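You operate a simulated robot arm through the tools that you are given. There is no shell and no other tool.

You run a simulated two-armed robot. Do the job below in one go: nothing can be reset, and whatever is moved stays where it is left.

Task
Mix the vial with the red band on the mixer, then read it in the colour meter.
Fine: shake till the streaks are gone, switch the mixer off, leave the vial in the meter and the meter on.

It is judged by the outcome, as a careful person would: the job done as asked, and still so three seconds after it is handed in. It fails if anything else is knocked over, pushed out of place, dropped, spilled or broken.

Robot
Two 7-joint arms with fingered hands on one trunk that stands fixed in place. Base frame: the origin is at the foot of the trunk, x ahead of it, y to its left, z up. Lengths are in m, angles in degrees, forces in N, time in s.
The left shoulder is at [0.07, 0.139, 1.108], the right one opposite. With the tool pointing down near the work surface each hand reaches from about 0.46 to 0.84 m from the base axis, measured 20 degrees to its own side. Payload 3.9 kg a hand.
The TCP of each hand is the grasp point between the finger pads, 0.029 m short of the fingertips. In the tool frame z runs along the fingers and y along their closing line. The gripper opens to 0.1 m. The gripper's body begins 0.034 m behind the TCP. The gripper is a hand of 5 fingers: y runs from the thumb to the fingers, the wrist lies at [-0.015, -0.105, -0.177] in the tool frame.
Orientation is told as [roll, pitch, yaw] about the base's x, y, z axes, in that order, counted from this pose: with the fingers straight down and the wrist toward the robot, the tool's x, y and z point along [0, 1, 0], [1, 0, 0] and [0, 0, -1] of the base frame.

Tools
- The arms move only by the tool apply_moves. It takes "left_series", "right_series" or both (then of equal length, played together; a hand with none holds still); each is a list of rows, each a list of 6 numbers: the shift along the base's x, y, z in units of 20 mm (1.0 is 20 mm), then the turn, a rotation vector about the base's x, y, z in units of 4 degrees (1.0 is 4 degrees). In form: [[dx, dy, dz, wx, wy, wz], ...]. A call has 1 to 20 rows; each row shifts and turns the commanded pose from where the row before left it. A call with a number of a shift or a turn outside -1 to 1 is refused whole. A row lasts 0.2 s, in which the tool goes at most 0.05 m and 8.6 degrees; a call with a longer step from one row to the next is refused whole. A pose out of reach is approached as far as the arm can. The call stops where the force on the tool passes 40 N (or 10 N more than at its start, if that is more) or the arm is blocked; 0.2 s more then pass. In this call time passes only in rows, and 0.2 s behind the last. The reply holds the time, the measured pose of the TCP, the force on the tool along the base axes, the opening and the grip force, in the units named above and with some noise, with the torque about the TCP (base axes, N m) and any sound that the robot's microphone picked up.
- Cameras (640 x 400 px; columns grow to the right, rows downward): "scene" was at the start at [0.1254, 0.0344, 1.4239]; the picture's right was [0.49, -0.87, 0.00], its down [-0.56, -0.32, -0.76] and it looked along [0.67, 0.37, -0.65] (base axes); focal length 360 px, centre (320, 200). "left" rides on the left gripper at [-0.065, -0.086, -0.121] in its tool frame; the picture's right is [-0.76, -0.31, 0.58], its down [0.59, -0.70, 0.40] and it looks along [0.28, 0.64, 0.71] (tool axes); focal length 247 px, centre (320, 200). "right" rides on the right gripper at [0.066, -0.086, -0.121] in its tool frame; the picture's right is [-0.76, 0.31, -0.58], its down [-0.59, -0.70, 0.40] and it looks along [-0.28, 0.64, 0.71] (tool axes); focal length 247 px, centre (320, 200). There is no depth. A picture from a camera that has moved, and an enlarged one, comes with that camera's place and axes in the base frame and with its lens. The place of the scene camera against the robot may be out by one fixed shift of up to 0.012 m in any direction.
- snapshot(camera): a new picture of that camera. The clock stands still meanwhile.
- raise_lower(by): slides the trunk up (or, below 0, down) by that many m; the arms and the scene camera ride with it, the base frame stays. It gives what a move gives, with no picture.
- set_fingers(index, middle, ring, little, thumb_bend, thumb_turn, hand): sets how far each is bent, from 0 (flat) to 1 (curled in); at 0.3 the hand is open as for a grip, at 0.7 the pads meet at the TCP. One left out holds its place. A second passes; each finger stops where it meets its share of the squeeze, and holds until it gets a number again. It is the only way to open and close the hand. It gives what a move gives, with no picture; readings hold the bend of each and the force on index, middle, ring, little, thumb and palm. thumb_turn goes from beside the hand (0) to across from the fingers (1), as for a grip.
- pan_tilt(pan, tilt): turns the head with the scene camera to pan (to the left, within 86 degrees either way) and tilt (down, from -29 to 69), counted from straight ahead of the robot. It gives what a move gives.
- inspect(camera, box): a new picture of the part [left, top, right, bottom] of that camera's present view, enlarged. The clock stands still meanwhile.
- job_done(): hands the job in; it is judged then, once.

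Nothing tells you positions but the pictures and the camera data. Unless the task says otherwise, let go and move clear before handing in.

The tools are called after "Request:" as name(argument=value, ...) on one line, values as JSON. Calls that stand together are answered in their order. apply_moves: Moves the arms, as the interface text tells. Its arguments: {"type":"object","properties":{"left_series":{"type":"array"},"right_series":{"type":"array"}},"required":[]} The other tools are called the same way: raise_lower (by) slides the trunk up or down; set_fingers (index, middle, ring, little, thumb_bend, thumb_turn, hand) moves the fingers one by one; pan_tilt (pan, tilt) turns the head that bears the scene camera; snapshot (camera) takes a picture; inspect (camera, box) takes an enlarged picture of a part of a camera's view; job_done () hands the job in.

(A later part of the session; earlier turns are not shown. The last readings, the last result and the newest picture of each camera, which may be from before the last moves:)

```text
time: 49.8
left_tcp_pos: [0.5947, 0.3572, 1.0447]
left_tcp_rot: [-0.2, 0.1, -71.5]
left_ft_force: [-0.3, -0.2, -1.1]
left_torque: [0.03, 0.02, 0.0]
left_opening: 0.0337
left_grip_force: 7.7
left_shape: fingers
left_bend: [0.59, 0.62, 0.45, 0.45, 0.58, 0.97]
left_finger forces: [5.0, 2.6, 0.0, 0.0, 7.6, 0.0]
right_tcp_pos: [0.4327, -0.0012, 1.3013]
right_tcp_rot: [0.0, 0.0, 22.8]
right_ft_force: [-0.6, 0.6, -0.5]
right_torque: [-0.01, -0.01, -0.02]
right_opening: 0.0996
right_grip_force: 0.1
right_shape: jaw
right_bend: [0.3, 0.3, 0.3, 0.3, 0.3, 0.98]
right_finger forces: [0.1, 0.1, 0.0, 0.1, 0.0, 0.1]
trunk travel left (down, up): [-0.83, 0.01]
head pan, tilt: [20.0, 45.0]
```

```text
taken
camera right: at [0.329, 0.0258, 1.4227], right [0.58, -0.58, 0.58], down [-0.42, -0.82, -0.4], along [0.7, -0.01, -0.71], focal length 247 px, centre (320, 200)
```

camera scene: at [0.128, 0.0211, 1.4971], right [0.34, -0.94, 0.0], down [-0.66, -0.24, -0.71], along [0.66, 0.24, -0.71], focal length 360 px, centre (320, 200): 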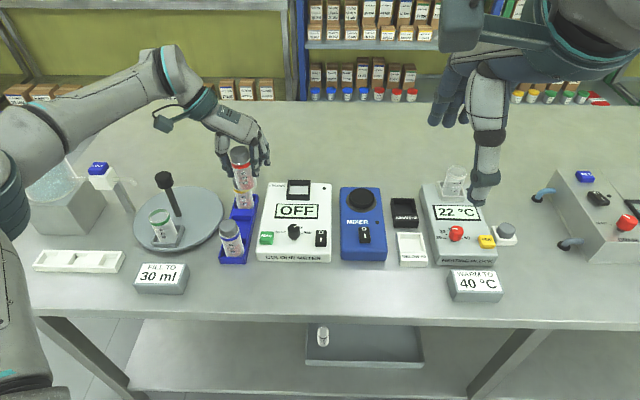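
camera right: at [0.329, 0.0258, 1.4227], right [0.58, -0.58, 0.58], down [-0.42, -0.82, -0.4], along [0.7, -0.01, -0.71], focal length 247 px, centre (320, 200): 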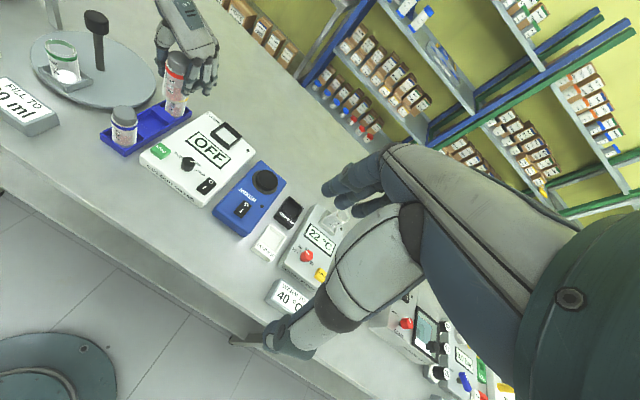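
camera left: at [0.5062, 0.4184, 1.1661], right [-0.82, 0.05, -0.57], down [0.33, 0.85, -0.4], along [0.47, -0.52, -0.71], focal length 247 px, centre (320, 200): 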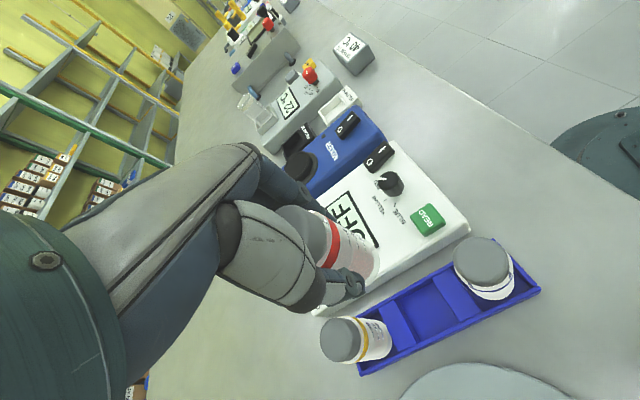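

The vial is held high. I'll zoom in on the mixer and meter from several cameras to fix their positions, and on the vial to see its streaks.

Request:
inspect(camera="scene", box=[330, 180, 400, 270])

Request:
inspect(camera="right", box=[200, 150, 300, 240])

Request:
inspect(camera="left", box=[270, 90, 430, 220])

Request:
inspect(camera="scene", box=[200, 130, 280, 210])

Request:
inspect(camera="scene", box=[250, 170, 340, 270])

Request:
inspect(camera="right", box=[130, 100, 260, 220])

```text
4.44 times, centred on (365, 225) of scene
camera zoom: at [0.128, 0.0211, 1.4971], right [0.34, -0.94, 0.0], down [-0.66, -0.24, -0.71], along [0.66, 0.24, -0.71], focal length 1599 px, centre (120, 89)
```

zoom: 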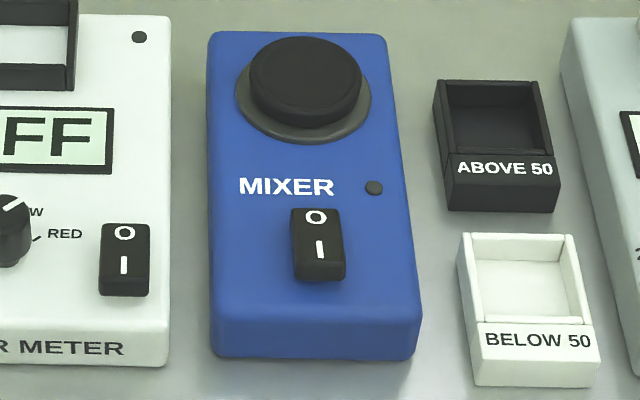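

```text
4.44 times, centred on (250, 195) of right
camera zoom: at [0.329, 0.0258, 1.4227], right [0.58, -0.58, 0.58], down [-0.42, -0.82, -0.4], along [0.7, -0.01, -0.71], focal length 1098 px, centre (631, 222)
```

zoom: 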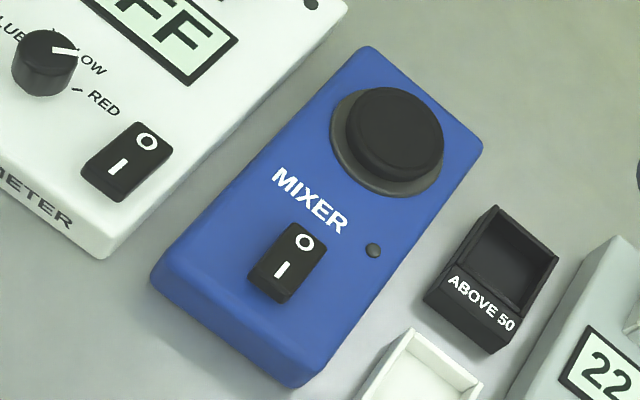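

```text
3.08 times, centred on (350, 155) of left
camera zoom: at [0.5062, 0.4184, 1.1661], right [-0.82, 0.05, -0.57], down [0.33, 0.85, -0.4], along [0.47, -0.52, -0.71], focal length 760 px, centre (228, 338)
```

zoom: 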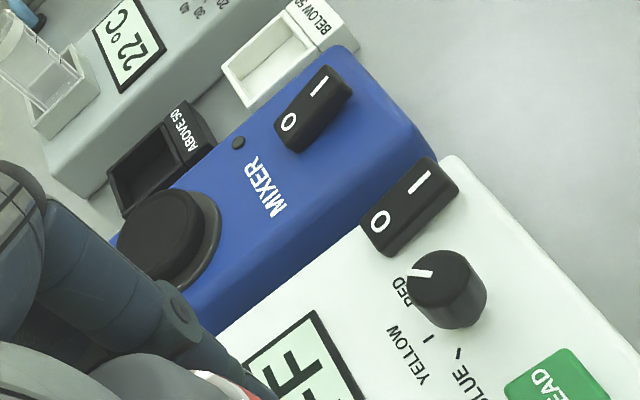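

```text
5.00 times, centred on (240, 170) of scene
camera zoom: at [0.128, 0.0211, 1.4971], right [0.34, -0.94, 0.0], down [-0.66, -0.24, -0.71], along [0.66, 0.24, -0.71], focal length 1799 px, centre (720, 350)
```

zoom: 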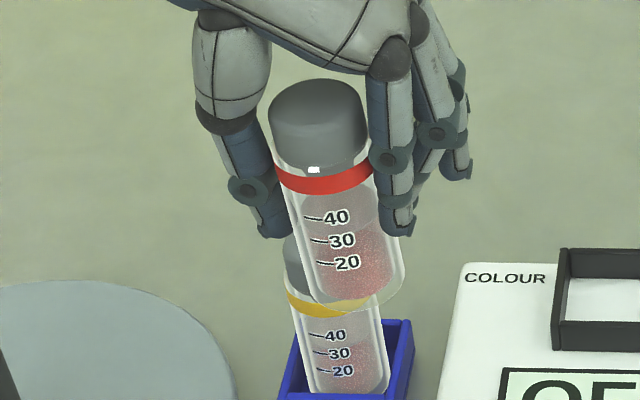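

```text
4.00 times, centred on (295, 220) of scene
camera zoom: at [0.128, 0.0211, 1.4971], right [0.34, -0.94, 0.0], down [-0.66, -0.24, -0.71], along [0.66, 0.24, -0.71], focal length 1439 px, centre (420, 120)
```

zoom: 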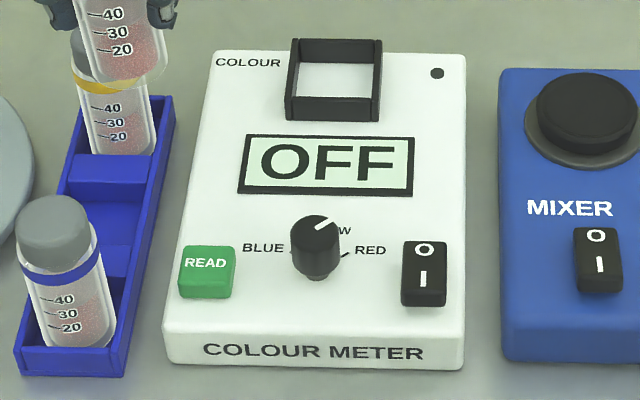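

```text
3.33 times, centred on (195, 160) of right
camera zoom: at [0.329, 0.0258, 1.4227], right [0.58, -0.58, 0.58], down [-0.42, -0.82, -0.4], along [0.7, -0.01, -0.71], focal length 823 px, centre (737, 333)
```

zoom: 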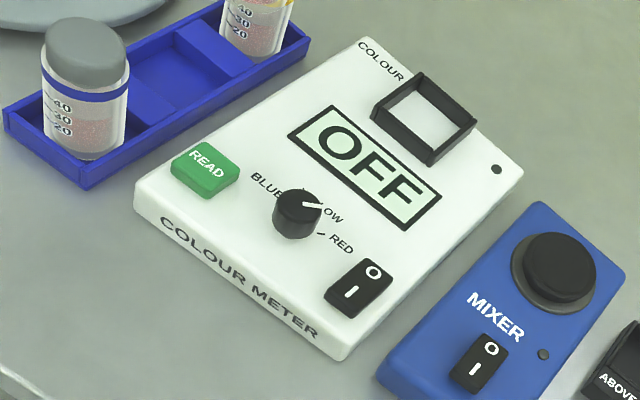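

I now place the mixer pad top at about (0.720, 0.141, 0.909), the mixer's "I" end at (0.609, 0.103, 0.908), and the meter's square holder at about (0.699, 0.292) with its rim near z 0.907. The dial already points to RED. I'll shape the right hand into a pointing finger and check its form.

Request:
set_fingers(hand="right", middle=1.0, ring=1.0, little=1.0, thumb_turn=0.3)

Request:
snapshot(camera="right")

Request:
snapshot(camera="scene")

```text
time: 50.8
left_tcp_pos: [0.5948, 0.3575, 1.0447]
left_tcp_rot: [-0.1, 0.1, -71.5]
left_ft_force: [-0.5, -1.1, -0.4]
left_torque: [-0.01, 0.03, -0.02]
left_opening: 0.0336
left_grip_force: 7.8
left_shape: fingers
left_bend: [0.59, 0.62, 0.45, 0.45, 0.58, 0.97]
left_finger forces: [5.1, 2.6, 0.0, 0.0, 7.7, 0.0]
right_tcp_pos: [0.4319, -0.0003, 1.3]
right_tcp_rot: [0.0, 0.0, 22.8]
right_ft_force: [0.3, -0.2, 0.2]
right_torque: [0.0, -0.02, -0.01]
right_opening: 0.1223
right_grip_force: 0.0
right_shape: fingers
right_bend: [0.3, 1.0, 1.0, 1.0, 0.3, 0.29]
right_finger forces: [0.0, 0.0, 0.0, 0.0, 0.0, 0.0]
trunk travel left (down, up): [-0.83, 0.01]
head pan, tilt: [20.0, 45.0]
```

```text
taken
camera right: at [0.329, 0.0257, 1.4226], right [0.58, -0.58, 0.58], down [-0.42, -0.82, -0.4], along [0.7, -0.01, -0.71], focal length 247 px, centre (320, 200)
```

right: 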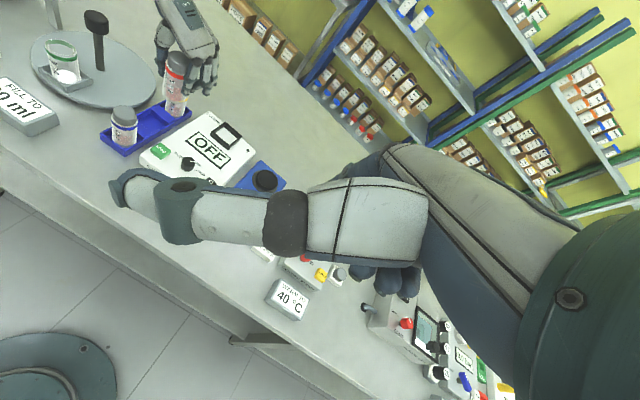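

```text
taken
camera scene: at [0.128, 0.0209, 1.497], right [0.34, -0.94, 0.0], down [-0.66, -0.24, -0.71], along [0.66, 0.24, -0.71], focal length 360 px, centre (320, 200)
```

scene: 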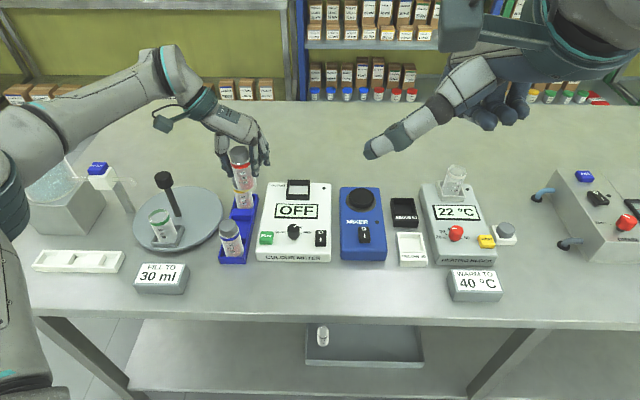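

The thumb turned sideways blocks the camera, so I'll fold it across the palm instead.

Request:
set_fingers(hand="right", thumb_turn=1.0, thumb_bend=0.9)

Request:
snapshot(camera="right")

Request:
inspect(camera="scene", box=[400, 30, 600, 155])

Request:
snapshot(camera="left")

```text
time: 51.8
left_tcp_pos: [0.5949, 0.3577, 1.0456]
left_tcp_rot: [0.0, 0.1, -71.5]
left_ft_force: [0.6, 0.2, -1.6]
left_torque: [0.03, 0.0, 0.0]
left_opening: 0.0336
left_grip_force: 7.6
left_shape: fingers
left_bend: [0.59, 0.62, 0.45, 0.45, 0.58, 0.97]
left_finger forces: [5.1, 2.6, 0.0, 0.1, 7.6, 0.1]
right_tcp_pos: [0.4318, -0.0003, 1.3]
right_tcp_rot: [0.0, -0.1, 22.7]
right_ft_force: [0.3, 0.1, -0.7]
right_torque: [0.0, 0.04, 0.01]
right_opening: 0.0227
right_grip_force: 0.1
right_shape: fingers
right_bend: [0.3, 1.0, 1.0, 1.0, 0.9, 1.0]
right_finger forces: [0.0, 0.0, 0.0, 0.0, 0.0, 0.0]
trunk travel left (down, up): [-0.83, 0.01]
head pan, tilt: [20.0, 45.0]
```

```text
taken
camera right: at [0.329, 0.0257, 1.4226], right [0.58, -0.58, 0.58], down [-0.42, -0.82, -0.4], along [0.7, -0.01, -0.71], focal length 247 px, centre (320, 200)
```

right: 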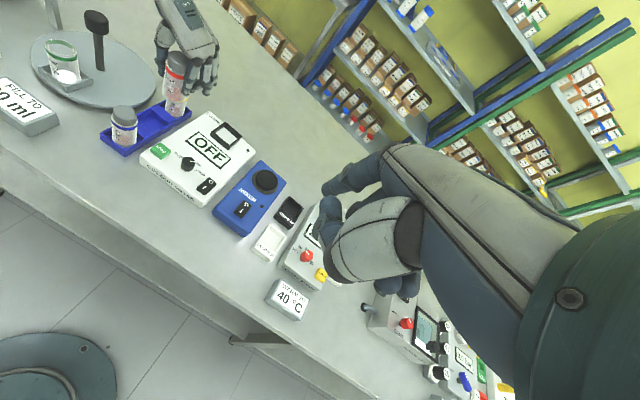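

```text
3.20 times, centred on (500, 92) of scene
camera zoom: at [0.128, 0.0209, 1.497], right [0.34, -0.94, 0.0], down [-0.66, -0.24, -0.71], along [0.66, 0.24, -0.71], focal length 1151 px, centre (-256, 544)
```

zoom: 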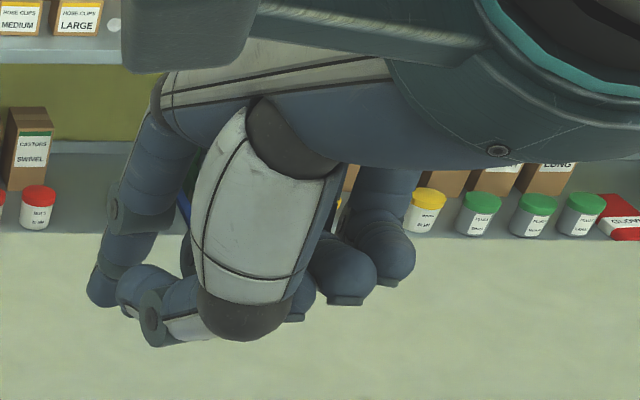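

```text
taken
camera left: at [0.5062, 0.4184, 1.1661], right [-0.82, 0.05, -0.57], down [0.33, 0.85, -0.4], along [0.47, -0.52, -0.71], focal length 247 px, centre (320, 200)
```

left: 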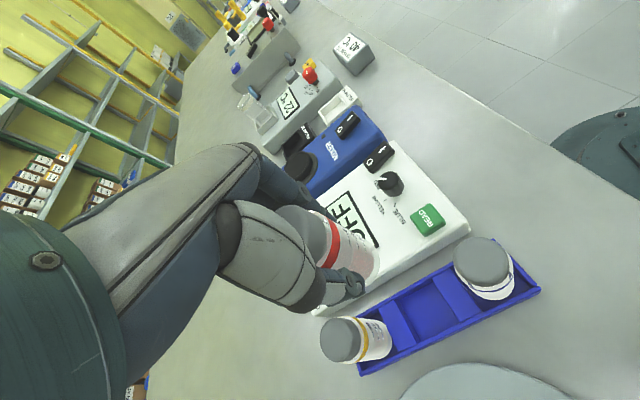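

The pointing finger is ready, with its tip about 3 cm lower than the folded fingers. I'll bring the right hand to above the mixer switch, stopping well above it.

Request:
apply_moves(right_series=[[0, 0, -1, 0, 0, 0], [0, 0, -1, 0, 0, 0], [0.2, 0.1, -1, 0, 0, 0], [0.5, 0.28, -1, 0, 0, 0], [0.5, 0.28, -1, 0, 0, 0], [0.5, 0.28, -1, 0, 0, 0], [0.5, 0.28, -1, 0, 0, 0], [0.5, 0.28, -1, 0, 0, 0], [0.5, 0.28, -1, 0, 0, 0], [0.5, 0.28, -1, 0, 0, 0], [0.5, 0.28, -1, 0, 0, 0], [0.5, 0.28, -1, 0, 0, 0], [0.5, 0.28, -0.8, 0, 0, 0], [0.5, 0.28, -0.5, 0, 0, 0], [0.5, 0.28, 0, 0, 0, 0], [0.05, 0.1, 0, 0, 0, 0]])

Request:
snapshot(camera="right")

Request:
snapshot(camera="scene")

```text
time: 55.2
left_tcp_pos: [0.5943, 0.3577, 1.0456]
left_tcp_rot: [-0.1, 0.1, -71.5]
left_ft_force: [-0.3, 0.2, -1.3]
left_torque: [-0.02, 0.0, 0.0]
left_opening: 0.0339
left_grip_force: 7.5
left_shape: fingers
left_bend: [0.59, 0.62, 0.45, 0.45, 0.58, 0.97]
left_finger forces: [5.0, 2.6, 0.1, 0.0, 7.5, 0.0]
right_tcp_pos: [0.5575, 0.0712, 1.0345]
right_tcp_rot: [0.1, 0.0, 22.9]
right_ft_force: [-0.1, 0.2, 0.8]
right_torque: [-0.02, 0.01, -0.03]
right_opening: 0.0226
right_grip_force: 0.2
right_shape: fingers
right_bend: [0.3, 1.0, 1.0, 1.0, 0.9, 1.0]
right_finger forces: [0.0, 0.0, 0.1, 0.0, 0.0, 0.1]
trunk travel left (down, up): [-0.83, 0.01]
head pan, tilt: [20.0, 45.0]
```

```text
taken
camera right: at [0.4535, 0.0963, 1.157], right [0.58, -0.58, 0.58], down [-0.42, -0.82, -0.4], along [0.7, -0.01, -0.71], focal length 247 px, centre (320, 200)
```

right: 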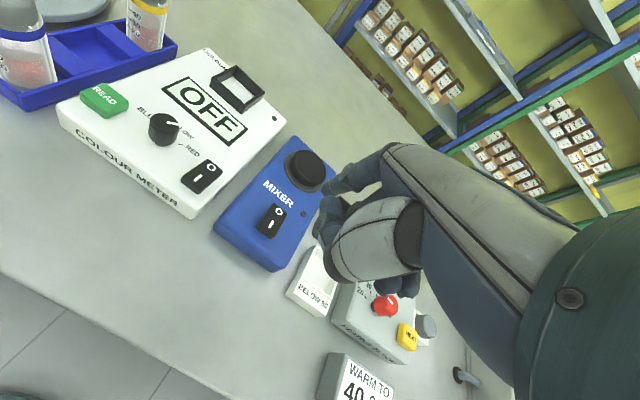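

```text
taken
camera scene: at [0.1277, 0.0211, 1.497], right [0.34, -0.94, 0.0], down [-0.66, -0.24, -0.71], along [0.66, 0.24, -0.71], focal length 360 px, centre (320, 200)
```

scene: 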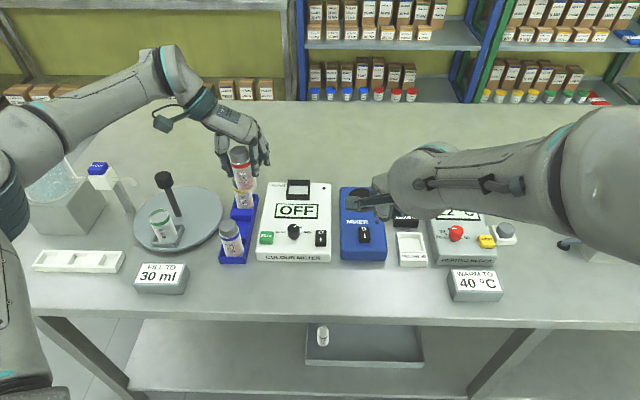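

Request:
inspect(camera="right", box=[210, 130, 370, 280])

Request:
inspect(camera="scene", box=[330, 160, 430, 260])

Request:
inspect(camera="left", box=[270, 60, 430, 190])

```text
2.67 times, centred on (290, 205) of right
camera zoom: at [0.4535, 0.0963, 1.157], right [0.58, -0.58, 0.58], down [-0.42, -0.82, -0.4], along [0.7, -0.01, -0.71], focal length 659 px, centre (400, 187)
```

zoom: 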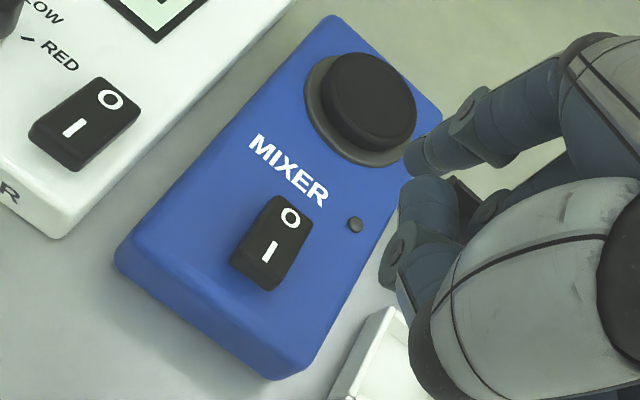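

```text
4.00 times, centred on (380, 210) of scene
camera zoom: at [0.1277, 0.0211, 1.497], right [0.34, -0.94, 0.0], down [-0.66, -0.24, -0.71], along [0.66, 0.24, -0.71], focal length 1439 px, centre (80, 160)
```

zoom: 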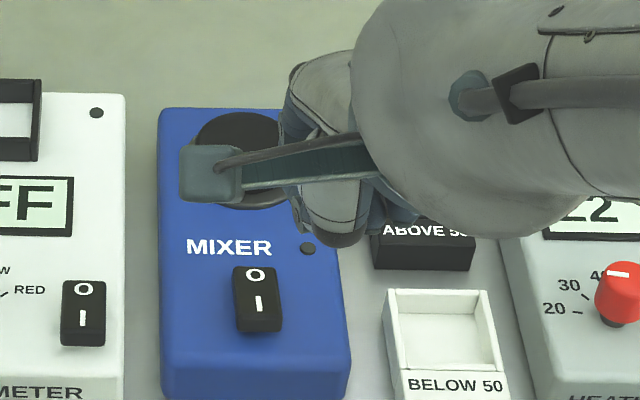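

```text
3.08 times, centred on (350, 125) of left
camera zoom: at [0.506, 0.4185, 1.1661], right [-0.82, 0.05, -0.57], down [0.33, 0.85, -0.4], along [0.47, -0.52, -0.71], focal length 760 px, centre (228, 431)
```

zoom: 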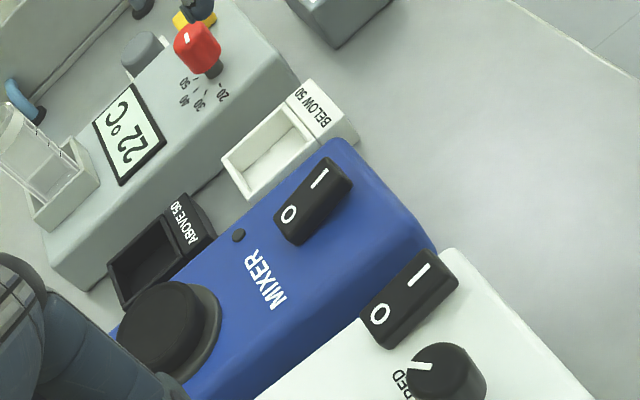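

The index fingertip is almost exactly above the "I" end of the mixer switch. I'll lower it to just above the switch and check again.

Request:
apply_moves(right_series=[[-0.04, 0.09, -0.9, 0, 0, 0], [0, 0, -0.9, 0, 0, 0], [0, 0, -0.9, 0, 0, 0], [0, 0, -0.9, 0, 0, 0], [0, 0, -0.5, 0, 0, 0], [0, 0, 0, 0, 0, 0]])

Request:
inspect(camera="right", box=[210, 100, 370, 250])

Request:
inspect(camera="left", box=[270, 60, 430, 190])

```text
time: 56.8
left_tcp_pos: [0.5946, 0.3575, 1.0445]
left_tcp_rot: [-0.2, 0.2, -71.5]
left_ft_force: [0.7, 0.3, -1.7]
left_torque: [-0.01, 0.03, 0.0]
left_opening: 0.0338
left_grip_force: 7.5
left_shape: fingers
left_bend: [0.59, 0.62, 0.45, 0.45, 0.58, 0.97]
left_finger forces: [5.1, 2.6, 0.0, 0.0, 7.6, 0.0]
right_tcp_pos: [0.5731, 0.0602, 0.9755]
right_tcp_rot: [4.0, -1.9, 19.4]
right_ft_force: [-0.4, 0.6, 0.5]
right_torque: [0.03, 0.01, 0.01]
right_opening: 0.0228
right_grip_force: 0.1
right_shape: fingers
right_bend: [0.3, 1.0, 1.0, 1.0, 0.9, 1.0]
right_finger forces: [0.0, 0.0, 0.1, 0.0, 0.0, 0.0]
trunk travel left (down, up): [-0.83, 0.01]
head pan, tilt: [20.0, 45.0]
stopped in row 6 (right hand): the arm was blocked; the commanded pose is now the measured one
```

```text
2.67 times, centred on (290, 175) of right
camera zoom: at [0.4711, 0.0826, 1.0996], right [0.54, -0.65, 0.53], down [-0.46, -0.76, -0.46], along [0.7, 0.0, -0.71], focal length 659 px, centre (400, 267)
```

zoom: 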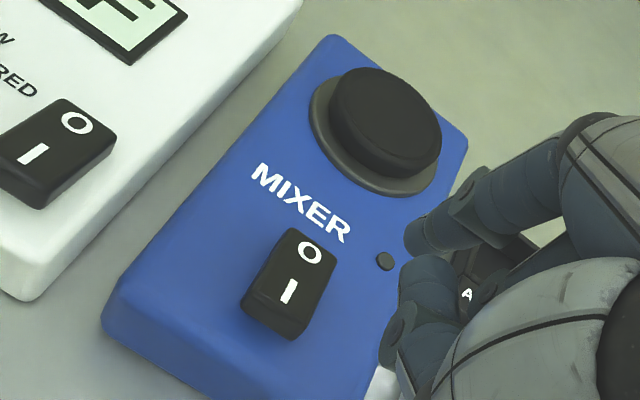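

```text
3.08 times, centred on (350, 125) of left
camera zoom: at [0.5063, 0.4184, 1.1659], right [-0.82, 0.05, -0.57], down [0.33, 0.85, -0.4], along [0.47, -0.52, -0.71], focal length 760 px, centre (228, 431)
```

zoom: 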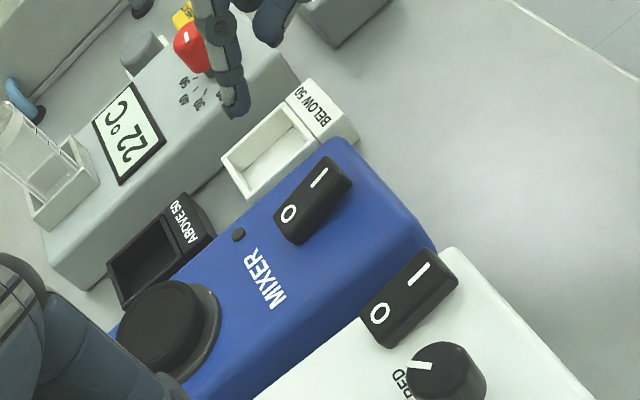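

The right arm was blocked and shifted a little off course. I'll look to see what it's touching.

Request:
snapshot(camera="scene")

Request:
pan_tilt(pan=-30, tilt=45)

Request:
snapshot(camera="scene")

```text
taken
camera scene: at [0.1281, 0.0208, 1.497], right [0.34, -0.94, 0.0], down [-0.66, -0.24, -0.71], along [0.66, 0.24, -0.71], focal length 360 px, centre (320, 200)
```

scene: 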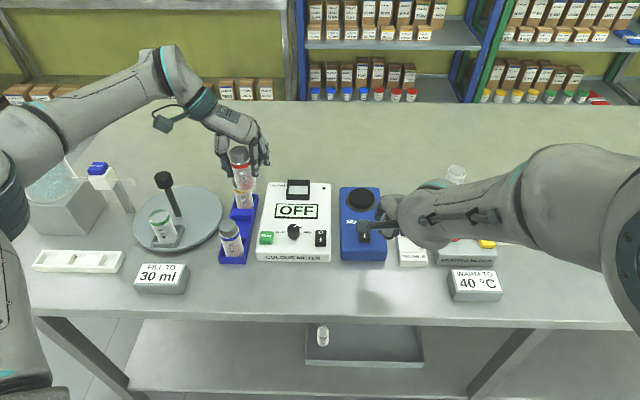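

```text
time: 58.0
left_tcp_pos: [0.595, 0.3572, 1.044]
left_tcp_rot: [-0.1, 0.1, -71.5]
left_ft_force: [-0.3, 0.2, -0.8]
left_torque: [0.03, -0.05, 0.02]
left_opening: 0.034
left_grip_force: 7.8
left_shape: fingers
left_bend: [0.59, 0.62, 0.45, 0.45, 0.58, 0.97]
left_finger forces: [5.0, 2.6, 0.1, 0.1, 7.7, 0.1]
right_tcp_pos: [0.5736, 0.0615, 0.976]
right_tcp_rot: [4.0, -1.8, 19.5]
right_ft_force: [0.0, -0.2, -0.2]
right_torque: [0.01, -0.01, 0.0]
right_opening: 0.0227
right_grip_force: 0.0
right_shape: fingers
right_bend: [0.3, 1.0, 1.0, 1.0, 0.9, 1.0]
right_finger forces: [0.0, 0.0, 0.1, 0.1, 0.0, 0.0]
trunk travel left (down, up): [-0.83, 0.01]
head pan, tilt: [-30.0, 45.0]
```

```text
taken
camera scene: at [0.1221, -0.0475, 1.497], right [-0.5, -0.87, 0.0], down [-0.61, 0.35, -0.71], along [0.61, -0.35, -0.71], focal length 360 px, centre (320, 200)
```

scene: 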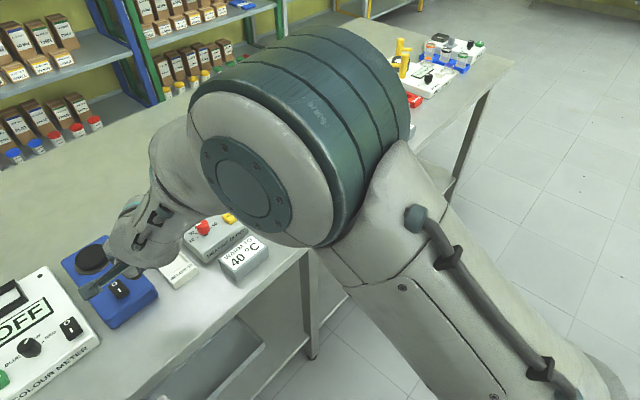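

The right elbow rode up close to the head, which explains the block; nothing on the bench was touched. Mirroring the left arm, a larger yaw should drop the right elbow, so I'll back up, level the hand and turn the yaw up.

Request:
apply_moves(right_series=[[0, 0, 0.8, -0.55, 0.05, 0], [0, 0, 0.8, -0.55, 0.05, 0], [0, 0, 0.8, 0, 0, 0], [0, -0.2, 0, 0, 0, 1], [0, -0.2, 0, 0, 0, 1], [0, -0.2, 0, 0, 0, 1], [0, -0.1, 0, 0, 0, 1], [0, 0, 0, 0, 0, 1], [0, 0, 0, 0, 0, 1], [0, 0, 0, 0, 0, 1], [0, 0, 0, 0, 0, 1], [0, 0, 0, 0, 0, 1], [0, 0, 0, 0, 0, 1]])

Request:
snapshot(camera="scene")

Request:
snapshot(camera="right")

```text
time: 60.8
left_tcp_pos: [0.5963, 0.3563, 1.0448]
left_tcp_rot: [-0.1, 0.1, -71.5]
left_ft_force: [0.2, -0.5, -1.0]
left_torque: [0.0, -0.02, -0.03]
left_opening: 0.0337
left_grip_force: 7.6
left_shape: fingers
left_bend: [0.59, 0.62, 0.45, 0.45, 0.58, 0.97]
left_finger forces: [5.1, 2.5, 0.1, 0.0, 7.6, 0.0]
right_tcp_pos: [0.5724, 0.0472, 1.0245]
right_tcp_rot: [-0.1, 0.1, 59.7]
right_ft_force: [0.0, -0.9, 0.2]
right_torque: [-0.01, -0.02, 0.0]
right_opening: 0.0227
right_grip_force: 0.0
right_shape: fingers
right_bend: [0.3, 1.0, 1.0, 1.0, 0.9, 1.0]
right_finger forces: [0.0, 0.0, 0.1, 0.0, 0.0, 0.0]
trunk travel left (down, up): [-0.83, 0.01]
head pan, tilt: [-30.0, 45.0]
```

```text
taken
camera scene: at [0.1224, -0.048, 1.497], right [-0.5, -0.87, 0.0], down [-0.61, 0.35, -0.71], along [0.61, -0.35, -0.71], focal length 360 px, centre (320, 200)
```

scene: 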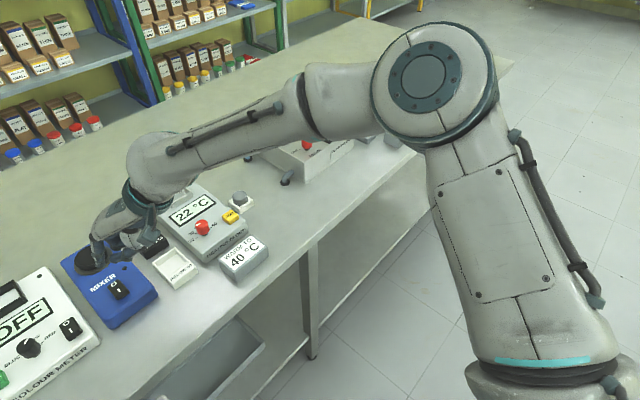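

```text
taken
camera right: at [0.4735, 0.005, 1.1453], right [0.81, -0.11, 0.58], down [0.16, -0.9, -0.4], along [0.57, 0.41, -0.71], focal length 247 px, centre (320, 200)
```

right: 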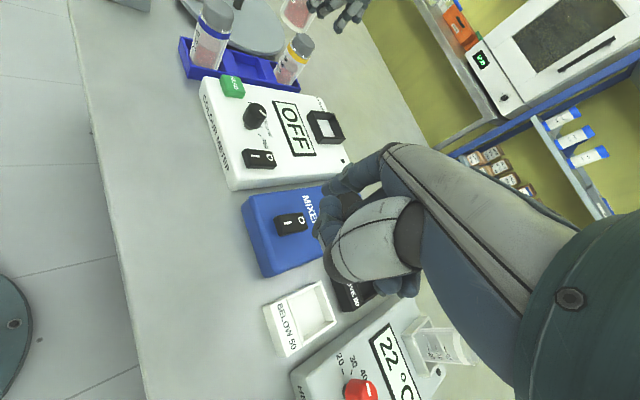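

The right elbow is now low and clear. I'll re-measure the switch against the fingertip from here.

Request:
inspect(camera="right", box=[230, 140, 390, 260])

Request:
inspect(camera="left", box=[270, 60, 430, 190])

```text
3.33 times, centred on (310, 200) of right
camera zoom: at [0.4735, 0.005, 1.1453], right [0.81, -0.11, 0.58], down [0.16, -0.9, -0.4], along [0.57, 0.41, -0.71], focal length 823 px, centre (353, 200)
```

zoom: 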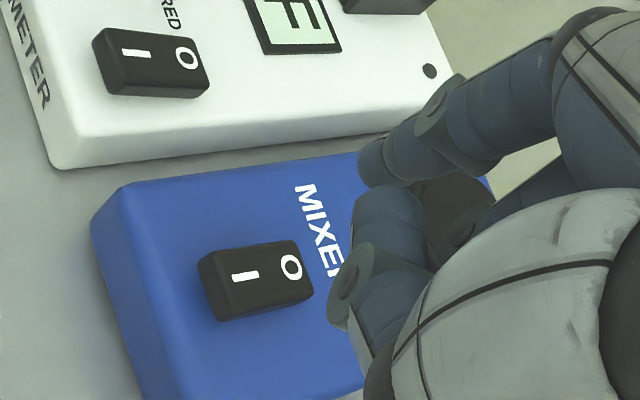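

```text
3.08 times, centred on (350, 125) of left
camera zoom: at [0.5065, 0.418, 1.1661], right [-0.82, 0.05, -0.57], down [0.33, 0.85, -0.4], along [0.47, -0.52, -0.71], focal length 760 px, centre (228, 431)
```

zoom: 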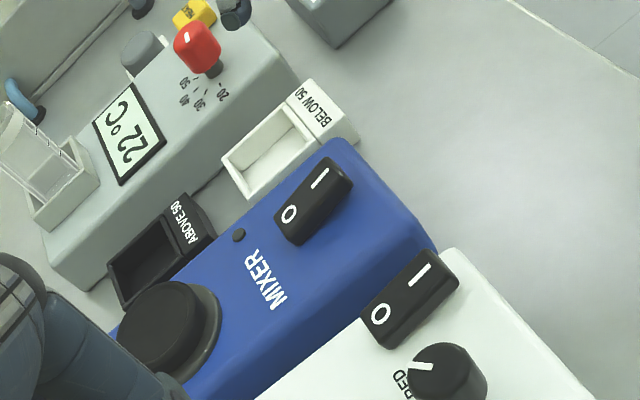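

The fingertip needs to shift about 15 mm forward. I'll shift and lower to just above the switch.

Request:
apply_moves(right_series=[[0.4, 0.05, -0.5, 0, 0, 0], [0.35, 0.05, -0.8, 0, 0, 0], [0, 0, -0.9, 0, 0, 0], [0, 0, -0.9, 0, 0, 0], [0, 0, -0.7, 0, 0, 0], [0, 0, 0, 0, 0, 0]])

Request:
inspect(camera="right", box=[250, 120, 410, 240])

Request:
inspect(camera="left", box=[290, 70, 410, 160])

```text
time: 62.2
left_tcp_pos: [0.5949, 0.3586, 1.045]
left_tcp_rot: [-0.1, 0.1, -71.4]
left_ft_force: [-0.3, -0.1, -1.5]
left_torque: [0.0, -0.01, 0.01]
left_opening: 0.0338
left_grip_force: 7.4
left_shape: fingers
left_bend: [0.59, 0.62, 0.45, 0.45, 0.58, 0.97]
left_finger forces: [5.1, 2.5, 0.0, 0.0, 7.6, 0.0]
right_tcp_pos: [0.5873, 0.0482, 0.9457]
right_tcp_rot: [-0.1, 0.1, 59.7]
right_ft_force: [-0.3, -1.0, 0.1]
right_torque: [-0.01, 0.0, 0.02]
right_opening: 0.0224
right_grip_force: 0.0
right_shape: fingers
right_bend: [0.3, 1.0, 1.0, 1.0, 0.9, 1.0]
right_finger forces: [0.1, 0.0, 0.1, 0.1, 0.1, 0.0]
trunk travel left (down, up): [-0.83, 0.01]
head pan, tilt: [-30.0, 45.0]
```

```text
3.33 times, centred on (330, 180) of right
camera zoom: at [0.4884, 0.0075, 1.0686], right [0.81, -0.12, 0.58], down [0.15, -0.91, -0.4], along [0.57, 0.41, -0.71], focal length 823 px, centre (287, 267)
```

zoom: 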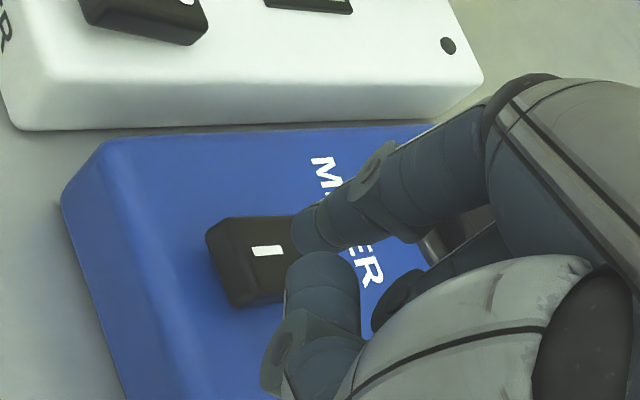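

```text
4.44 times, centred on (350, 115) of left
camera zoom: at [0.506, 0.4183, 1.1662], right [-0.82, 0.05, -0.57], down [0.33, 0.85, -0.4], along [0.47, -0.52, -0.71], focal length 1098 px, centre (187, 578)
```

zoom: 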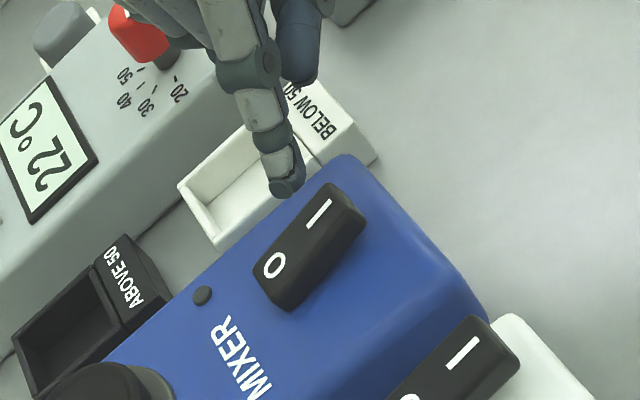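

The fingertip is lined up with the "I" mark. I'll press down in small steps while watching force and sound.

Request:
apply_moves(right_series=[[-0.12, -0.1, -0.2, 0, 0, 0], [0, 0, -0.2, 0, 0, 0], [0, 0, -0.2, 0, 0, 0], [0, 0, -0.2, 0, 0, 0]])

Request:
inspect(camera="left", box=[290, 70, 410, 160])

Request:
inspect(camera="right", box=[250, 120, 410, 240])

```text
time: 63.2
left_tcp_pos: [0.5944, 0.3581, 1.0453]
left_tcp_rot: [-0.1, 0.1, -71.5]
left_ft_force: [0.2, 0.4, -0.4]
left_torque: [0.02, 0.02, 0.01]
left_opening: 0.034
left_grip_force: 8.0
left_shape: fingers
left_bend: [0.59, 0.62, 0.45, 0.45, 0.58, 0.97]
left_finger forces: [5.0, 2.6, 0.1, 0.0, 7.6, 0.1]
right_tcp_pos: [0.5856, 0.048, 0.9305]
right_tcp_rot: [-0.2, 0.1, 59.7]
right_ft_force: [-0.4, -1.0, 1.2]
right_torque: [0.04, -0.01, 0.08]
right_opening: 0.0227
right_grip_force: 0.7
right_shape: fingers
right_bend: [0.3, 1.0, 1.0, 1.0, 0.9, 1.0]
right_finger forces: [1.1, 0.0, 0.0, 0.0, 0.0, 0.0]
trunk travel left (down, up): [-0.83, 0.01]
head pan, tilt: [-30.0, 45.0]
```

```text
4.44 times, centred on (350, 115) of left
camera zoom: at [0.5058, 0.4182, 1.1664], right [-0.82, 0.05, -0.58], down [0.33, 0.85, -0.4], along [0.47, -0.52, -0.71], focal length 1098 px, centre (187, 578)
```

zoom: 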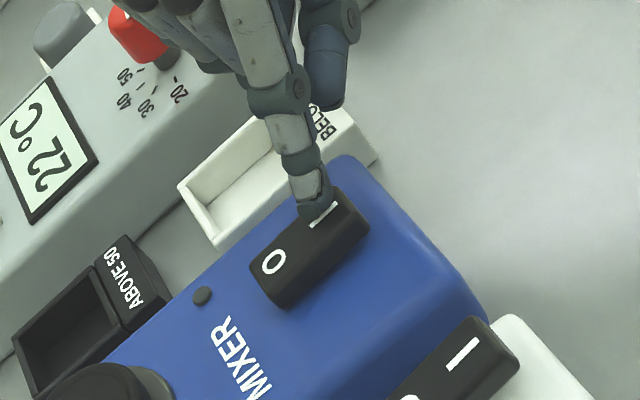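

```text
3.33 times, centred on (330, 180) of right
camera zoom: at [0.4859, 0.0052, 1.053], right [0.81, -0.12, 0.58], down [0.15, -0.91, -0.4], along [0.57, 0.41, -0.71], focal length 823 px, centre (287, 267)
```

zoom: 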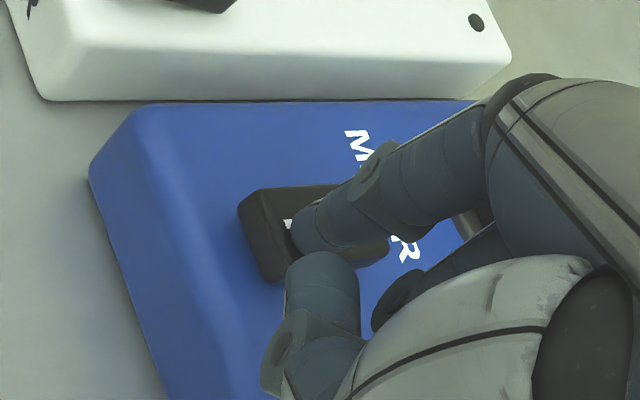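

Contact is made at 1 N. I'll press a little further.

Request:
apply_moves(right_series=[[0, 0, -0.15, 0, 0, 0], [0, 0, -0.15, 0, 0, 0]])

Request:
inspect(camera="left", box=[290, 70, 410, 160])

```text
time: 63.8
left_tcp_pos: [0.593, 0.3562, 1.046]
left_tcp_rot: [0.0, 0.1, -71.6]
left_ft_force: [0.2, 0.4, 0.0]
left_torque: [-0.01, 0.02, 0.04]
left_opening: 0.0337
left_grip_force: 7.7
left_shape: fingers
left_bend: [0.59, 0.62, 0.45, 0.45, 0.58, 0.97]
left_finger forces: [5.1, 2.6, 0.0, 0.1, 7.6, 0.0]
right_tcp_pos: [0.5844, 0.0472, 0.9267]
right_tcp_rot: [-0.2, 0.0, 59.6]
right_ft_force: [-3.4, -2.3, 8.6]
right_torque: [0.42, -0.18, 0.06]
right_opening: 0.0234
right_grip_force: 4.9
right_shape: fingers
right_bend: [0.3, 1.0, 1.0, 1.0, 0.9, 1.0]
right_finger forces: [9.3, 0.0, 0.1, 0.1, 0.0, 0.1]
trunk travel left (down, up): [-0.83, 0.01]
head pan, tilt: [-30.0, 45.0]
```

```text
4.44 times, centred on (350, 115) of left
camera zoom: at [0.5045, 0.4177, 1.1673], right [-0.82, 0.05, -0.58], down [0.34, 0.85, -0.4], along [0.47, -0.52, -0.71], focal length 1098 px, centre (187, 578)
```

zoom: 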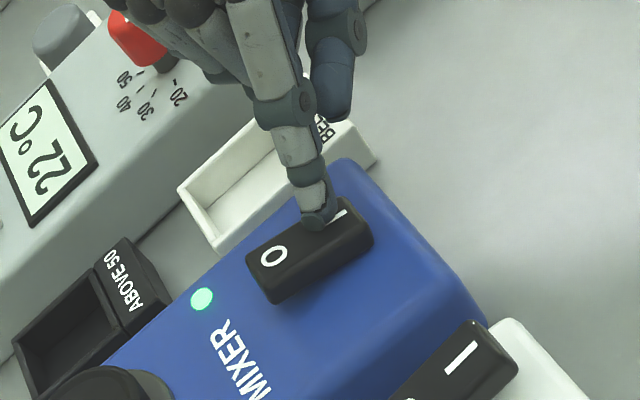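

The mixer light is green, so it's running. I'll lift the right finger and move that hand back out of the way.

Request:
apply_moves(right_series=[[0, 0, 0.5, 0, 0, 0], [0, 0, 0.9, 0, 0, 0], [0, 0, 0.9, 0, 0, 0], [0, 0, 0.9, 0, 0, 0], [0, 0, 0.9, 0, 0, 0], [-0.4, -0.5, 0.5, 0, 0, 0], [-0.4, -0.7, 0.3, 0, 0, 0], [-0.4, -0.7, 0.3, 0, 0, 0], [-0.4, -0.7, 0.3, 0, 0, 0], [-0.4, -0.7, 0, 0, 0, 0], [0, -0.7, 0, 0, 0, 0]])

Request:
pan_tilt(pan=20, tilt=45)

Request:
snapshot(camera="scene")

Request:
inspect(camera="scene", box=[320, 170, 420, 270])

Request:
snapshot(camera="left")

```text
time: 66.2
left_tcp_pos: [0.5943, 0.3568, 1.0447]
left_tcp_rot: [-0.1, 0.1, -71.4]
left_ft_force: [0.9, 0.2, -1.9]
left_torque: [-0.02, 0.0, 0.0]
left_opening: 0.034
left_grip_force: 7.9
left_shape: fingers
left_bend: [0.59, 0.62, 0.45, 0.45, 0.58, 0.97]
left_finger forces: [5.2, 2.6, 0.0, 0.1, 7.6, 0.0]
right_tcp_pos: [0.5444, -0.0328, 1.0341]
right_tcp_rot: [-0.1, 0.1, 59.8]
right_ft_force: [0.2, -1.0, -0.3]
right_torque: [0.05, -0.02, -0.01]
right_opening: 0.0229
right_grip_force: 0.1
right_shape: fingers
right_bend: [0.3, 1.0, 1.0, 1.0, 0.9, 1.0]
right_finger forces: [0.0, 0.0, 0.0, 0.0, 0.1, 0.0]
trunk travel left (down, up): [-0.83, 0.01]
head pan, tilt: [-30.0, 45.0]
```

```text
time: 67.4
left_tcp_pos: [0.5953, 0.358, 1.0445]
left_tcp_rot: [-0.1, 0.1, -71.5]
left_ft_force: [-0.7, 0.7, -0.8]
left_torque: [-0.02, -0.02, -0.02]
left_opening: 0.0338
left_grip_force: 7.9
left_shape: fingers
left_bend: [0.59, 0.62, 0.45, 0.45, 0.58, 0.97]
left_finger forces: [5.1, 2.7, 0.1, 0.0, 7.6, 0.0]
right_tcp_pos: [0.5449, -0.0318, 1.0344]
right_tcp_rot: [-0.1, 0.1, 59.7]
right_ft_force: [0.2, -1.5, -0.5]
right_torque: [0.04, 0.0, 0.02]
right_opening: 0.0229
right_grip_force: 0.1
right_shape: fingers
right_bend: [0.3, 1.0, 1.0, 1.0, 0.9, 1.0]
right_finger forces: [0.0, 0.0, 0.0, 0.0, 0.0, 0.0]
trunk travel left (down, up): [-0.83, 0.01]
head pan, tilt: [20.0, 45.0]
```

```text
taken
camera scene: at [0.128, 0.0208, 1.497], right [0.34, -0.94, 0.0], down [-0.66, -0.24, -0.71], along [0.66, 0.24, -0.71], focal length 360 px, centre (320, 200)
```

scene: 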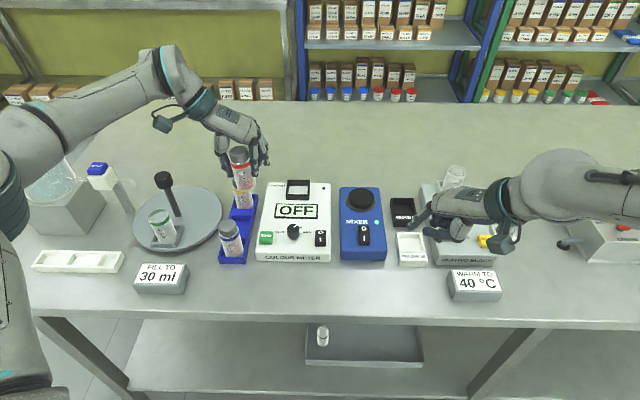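

```text
4.00 times, centred on (370, 220) of scene
camera zoom: at [0.128, 0.0208, 1.497], right [0.34, -0.94, 0.0], down [-0.66, -0.24, -0.71], along [0.66, 0.24, -0.71], focal length 1439 px, centre (120, 120)
```

zoom: 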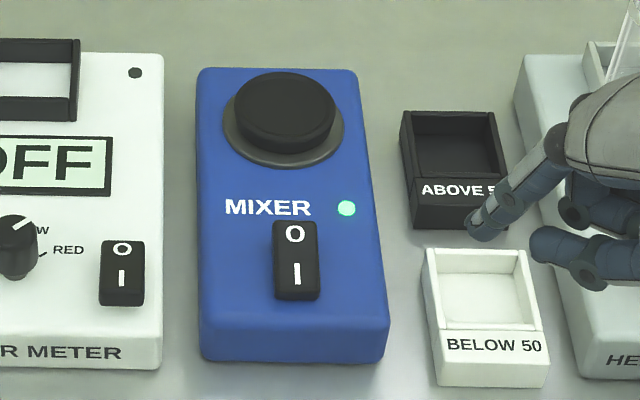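

```text
taken
camera left: at [0.5062, 0.4183, 1.1661], right [-0.82, 0.05, -0.57], down [0.33, 0.85, -0.4], along [0.47, -0.52, -0.71], focal length 247 px, centre (320, 200)
```

left: 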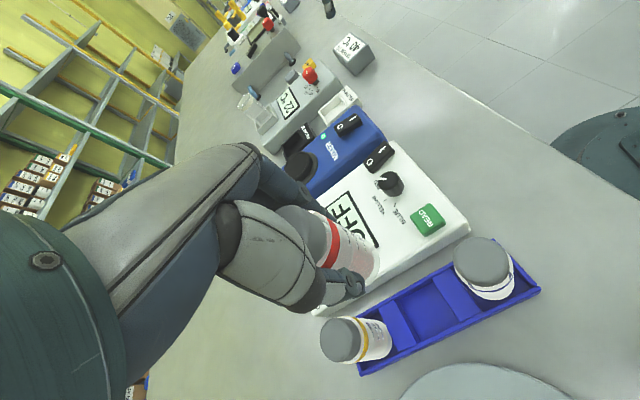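

The mixer is on and the path is clear. I'll carry the vial over to a point above the mixer pad.

Request:
apply_moves(left_series=[[0.52, -0.9, 0, 0, 0, 0], [0.52, -0.9, 0, 0, 0, 0], [0.52, -0.9, 0, 0, 0, 0], [0.52, -0.9, 0, 0, 0, 0], [0.52, -0.9, 0, 0, 0, 0], [0.52, -0.9, 0, 0, 0, 0], [0.52, -0.9, 0, 0, 0, 0], [0.52, -0.9, 0, 0, 0, 0], [0.52, -0.9, 0, 0, 0, 0], [0.52, -0.9, 0, 0, 0, 0], [0.52, -0.9, 0, 0, 0, 0], [0.52, -0.9, 0, 0, 0, 0], [0, 0, 0, 0, 0, 0]])

Request:
snapshot(camera="scene")

Request:
snapshot(camera="left")

Request:
snapshot(camera="right")

```text
time: 70.2
left_tcp_pos: [0.7142, 0.1409, 1.0462]
left_tcp_rot: [-0.1, 0.1, -71.5]
left_ft_force: [-0.1, 0.5, -0.6]
left_torque: [-0.01, 0.0, -0.01]
left_opening: 0.0338
left_grip_force: 7.6
left_shape: fingers
left_bend: [0.6, 0.62, 0.45, 0.45, 0.58, 0.97]
left_finger forces: [5.0, 2.7, 0.0, 0.0, 7.5, 0.0]
left hand out of reach, approached as far as the arm can: row 12
right_tcp_pos: [0.544, -0.0322, 1.0341]
right_tcp_rot: [-0.1, 0.2, 59.7]
right_ft_force: [-1.2, -0.1, 0.9]
right_torque: [0.01, -0.01, 0.0]
right_opening: 0.0229
right_grip_force: 0.0
right_shape: fingers
right_bend: [0.3, 1.0, 1.0, 1.0, 0.9, 1.0]
right_finger forces: [0.1, 0.1, 0.0, 0.0, 0.0, 0.0]
trunk travel left (down, up): [-0.83, 0.01]
head pan, tilt: [20.0, 45.0]
```

```text
taken
camera scene: at [0.1275, 0.0223, 1.497], right [0.34, -0.94, 0.0], down [-0.66, -0.24, -0.71], along [0.66, 0.24, -0.71], focal length 360 px, centre (320, 200)
```

scene: 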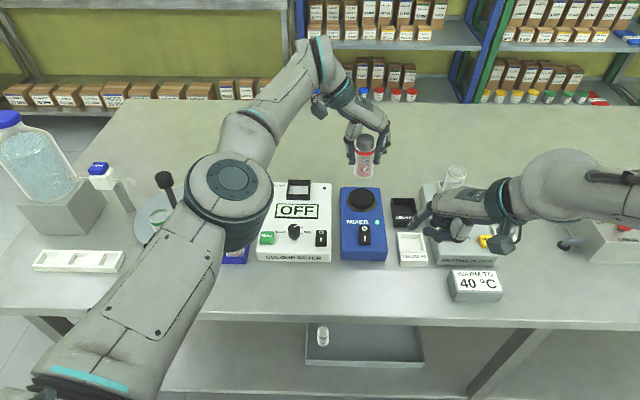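

```text
taken
camera left: at [0.6259, 0.2014, 1.1672], right [-0.82, 0.05, -0.58], down [0.33, 0.85, -0.4], along [0.47, -0.52, -0.71], focal length 247 px, centre (320, 200)
```

left: 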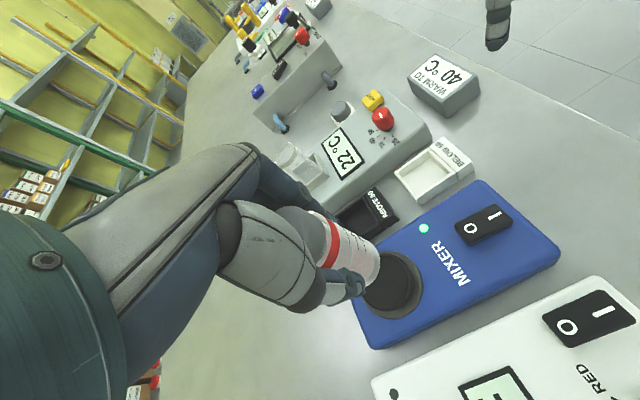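

```text
taken
camera right: at [0.4455, -0.0732, 1.1572], right [0.81, -0.11, 0.58], down [0.15, -0.91, -0.4], along [0.57, 0.41, -0.71], focal length 247 px, centre (320, 200)
```

right: 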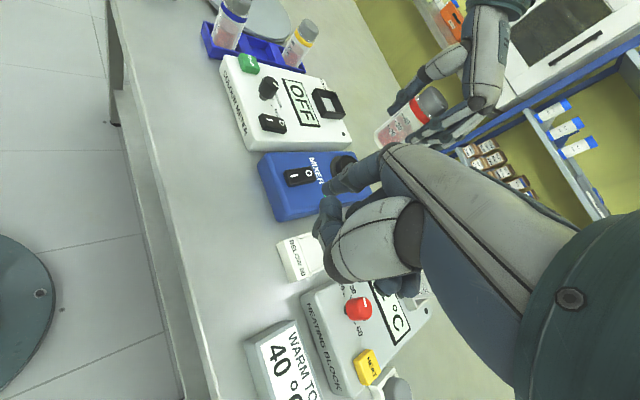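

I'm at the edge of reach but nearly over the pad. I'll measure the pad relative to the vial from the left camera.

Request:
inspect(camera="left", box=[290, 200, 450, 330])

Request:
inspect(camera="scene", box=[320, 110, 420, 230])

Request:
inspect(camera="right", box=[300, 60, 460, 220])

```text
3.08 times, centred on (370, 265) of left
camera zoom: at [0.6259, 0.2014, 1.1672], right [-0.82, 0.05, -0.58], down [0.33, 0.85, -0.4], along [0.47, -0.52, -0.71], focal length 760 px, centre (166, 0)
```

zoom: 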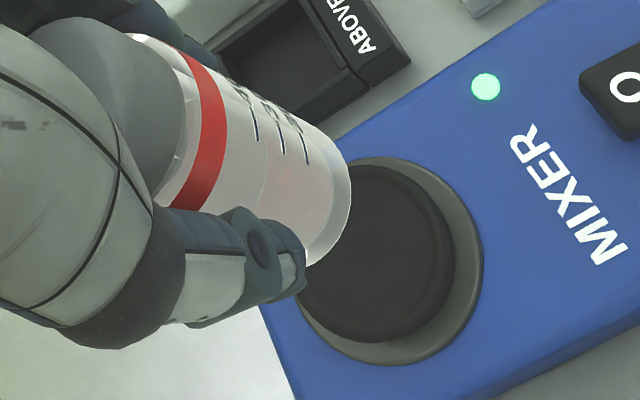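

```text
3.33 times, centred on (370, 170) of scene
camera zoom: at [0.1275, 0.0223, 1.497], right [0.34, -0.94, 0.0], down [-0.66, -0.24, -0.71], along [0.66, 0.24, -0.71], focal length 1199 px, centre (153, 300)
```

zoom: 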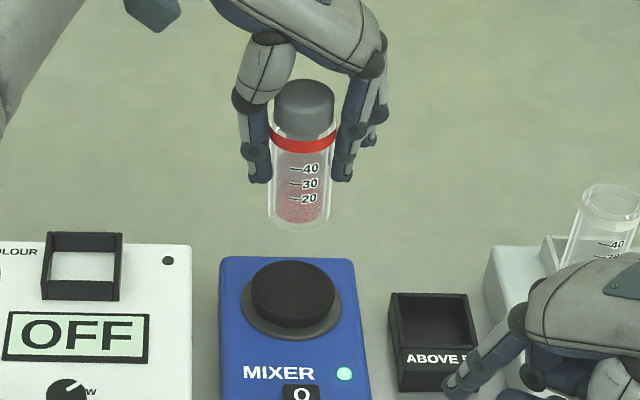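

```text
2.50 times, centred on (380, 140) of right
camera zoom: at [0.4455, -0.0732, 1.1572], right [0.81, -0.11, 0.58], down [0.15, -0.91, -0.4], along [0.57, 0.41, -0.71], focal length 617 px, centre (170, 350)
```

zoom: 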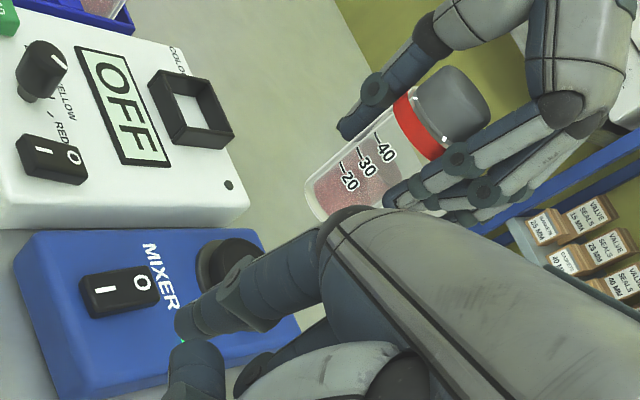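

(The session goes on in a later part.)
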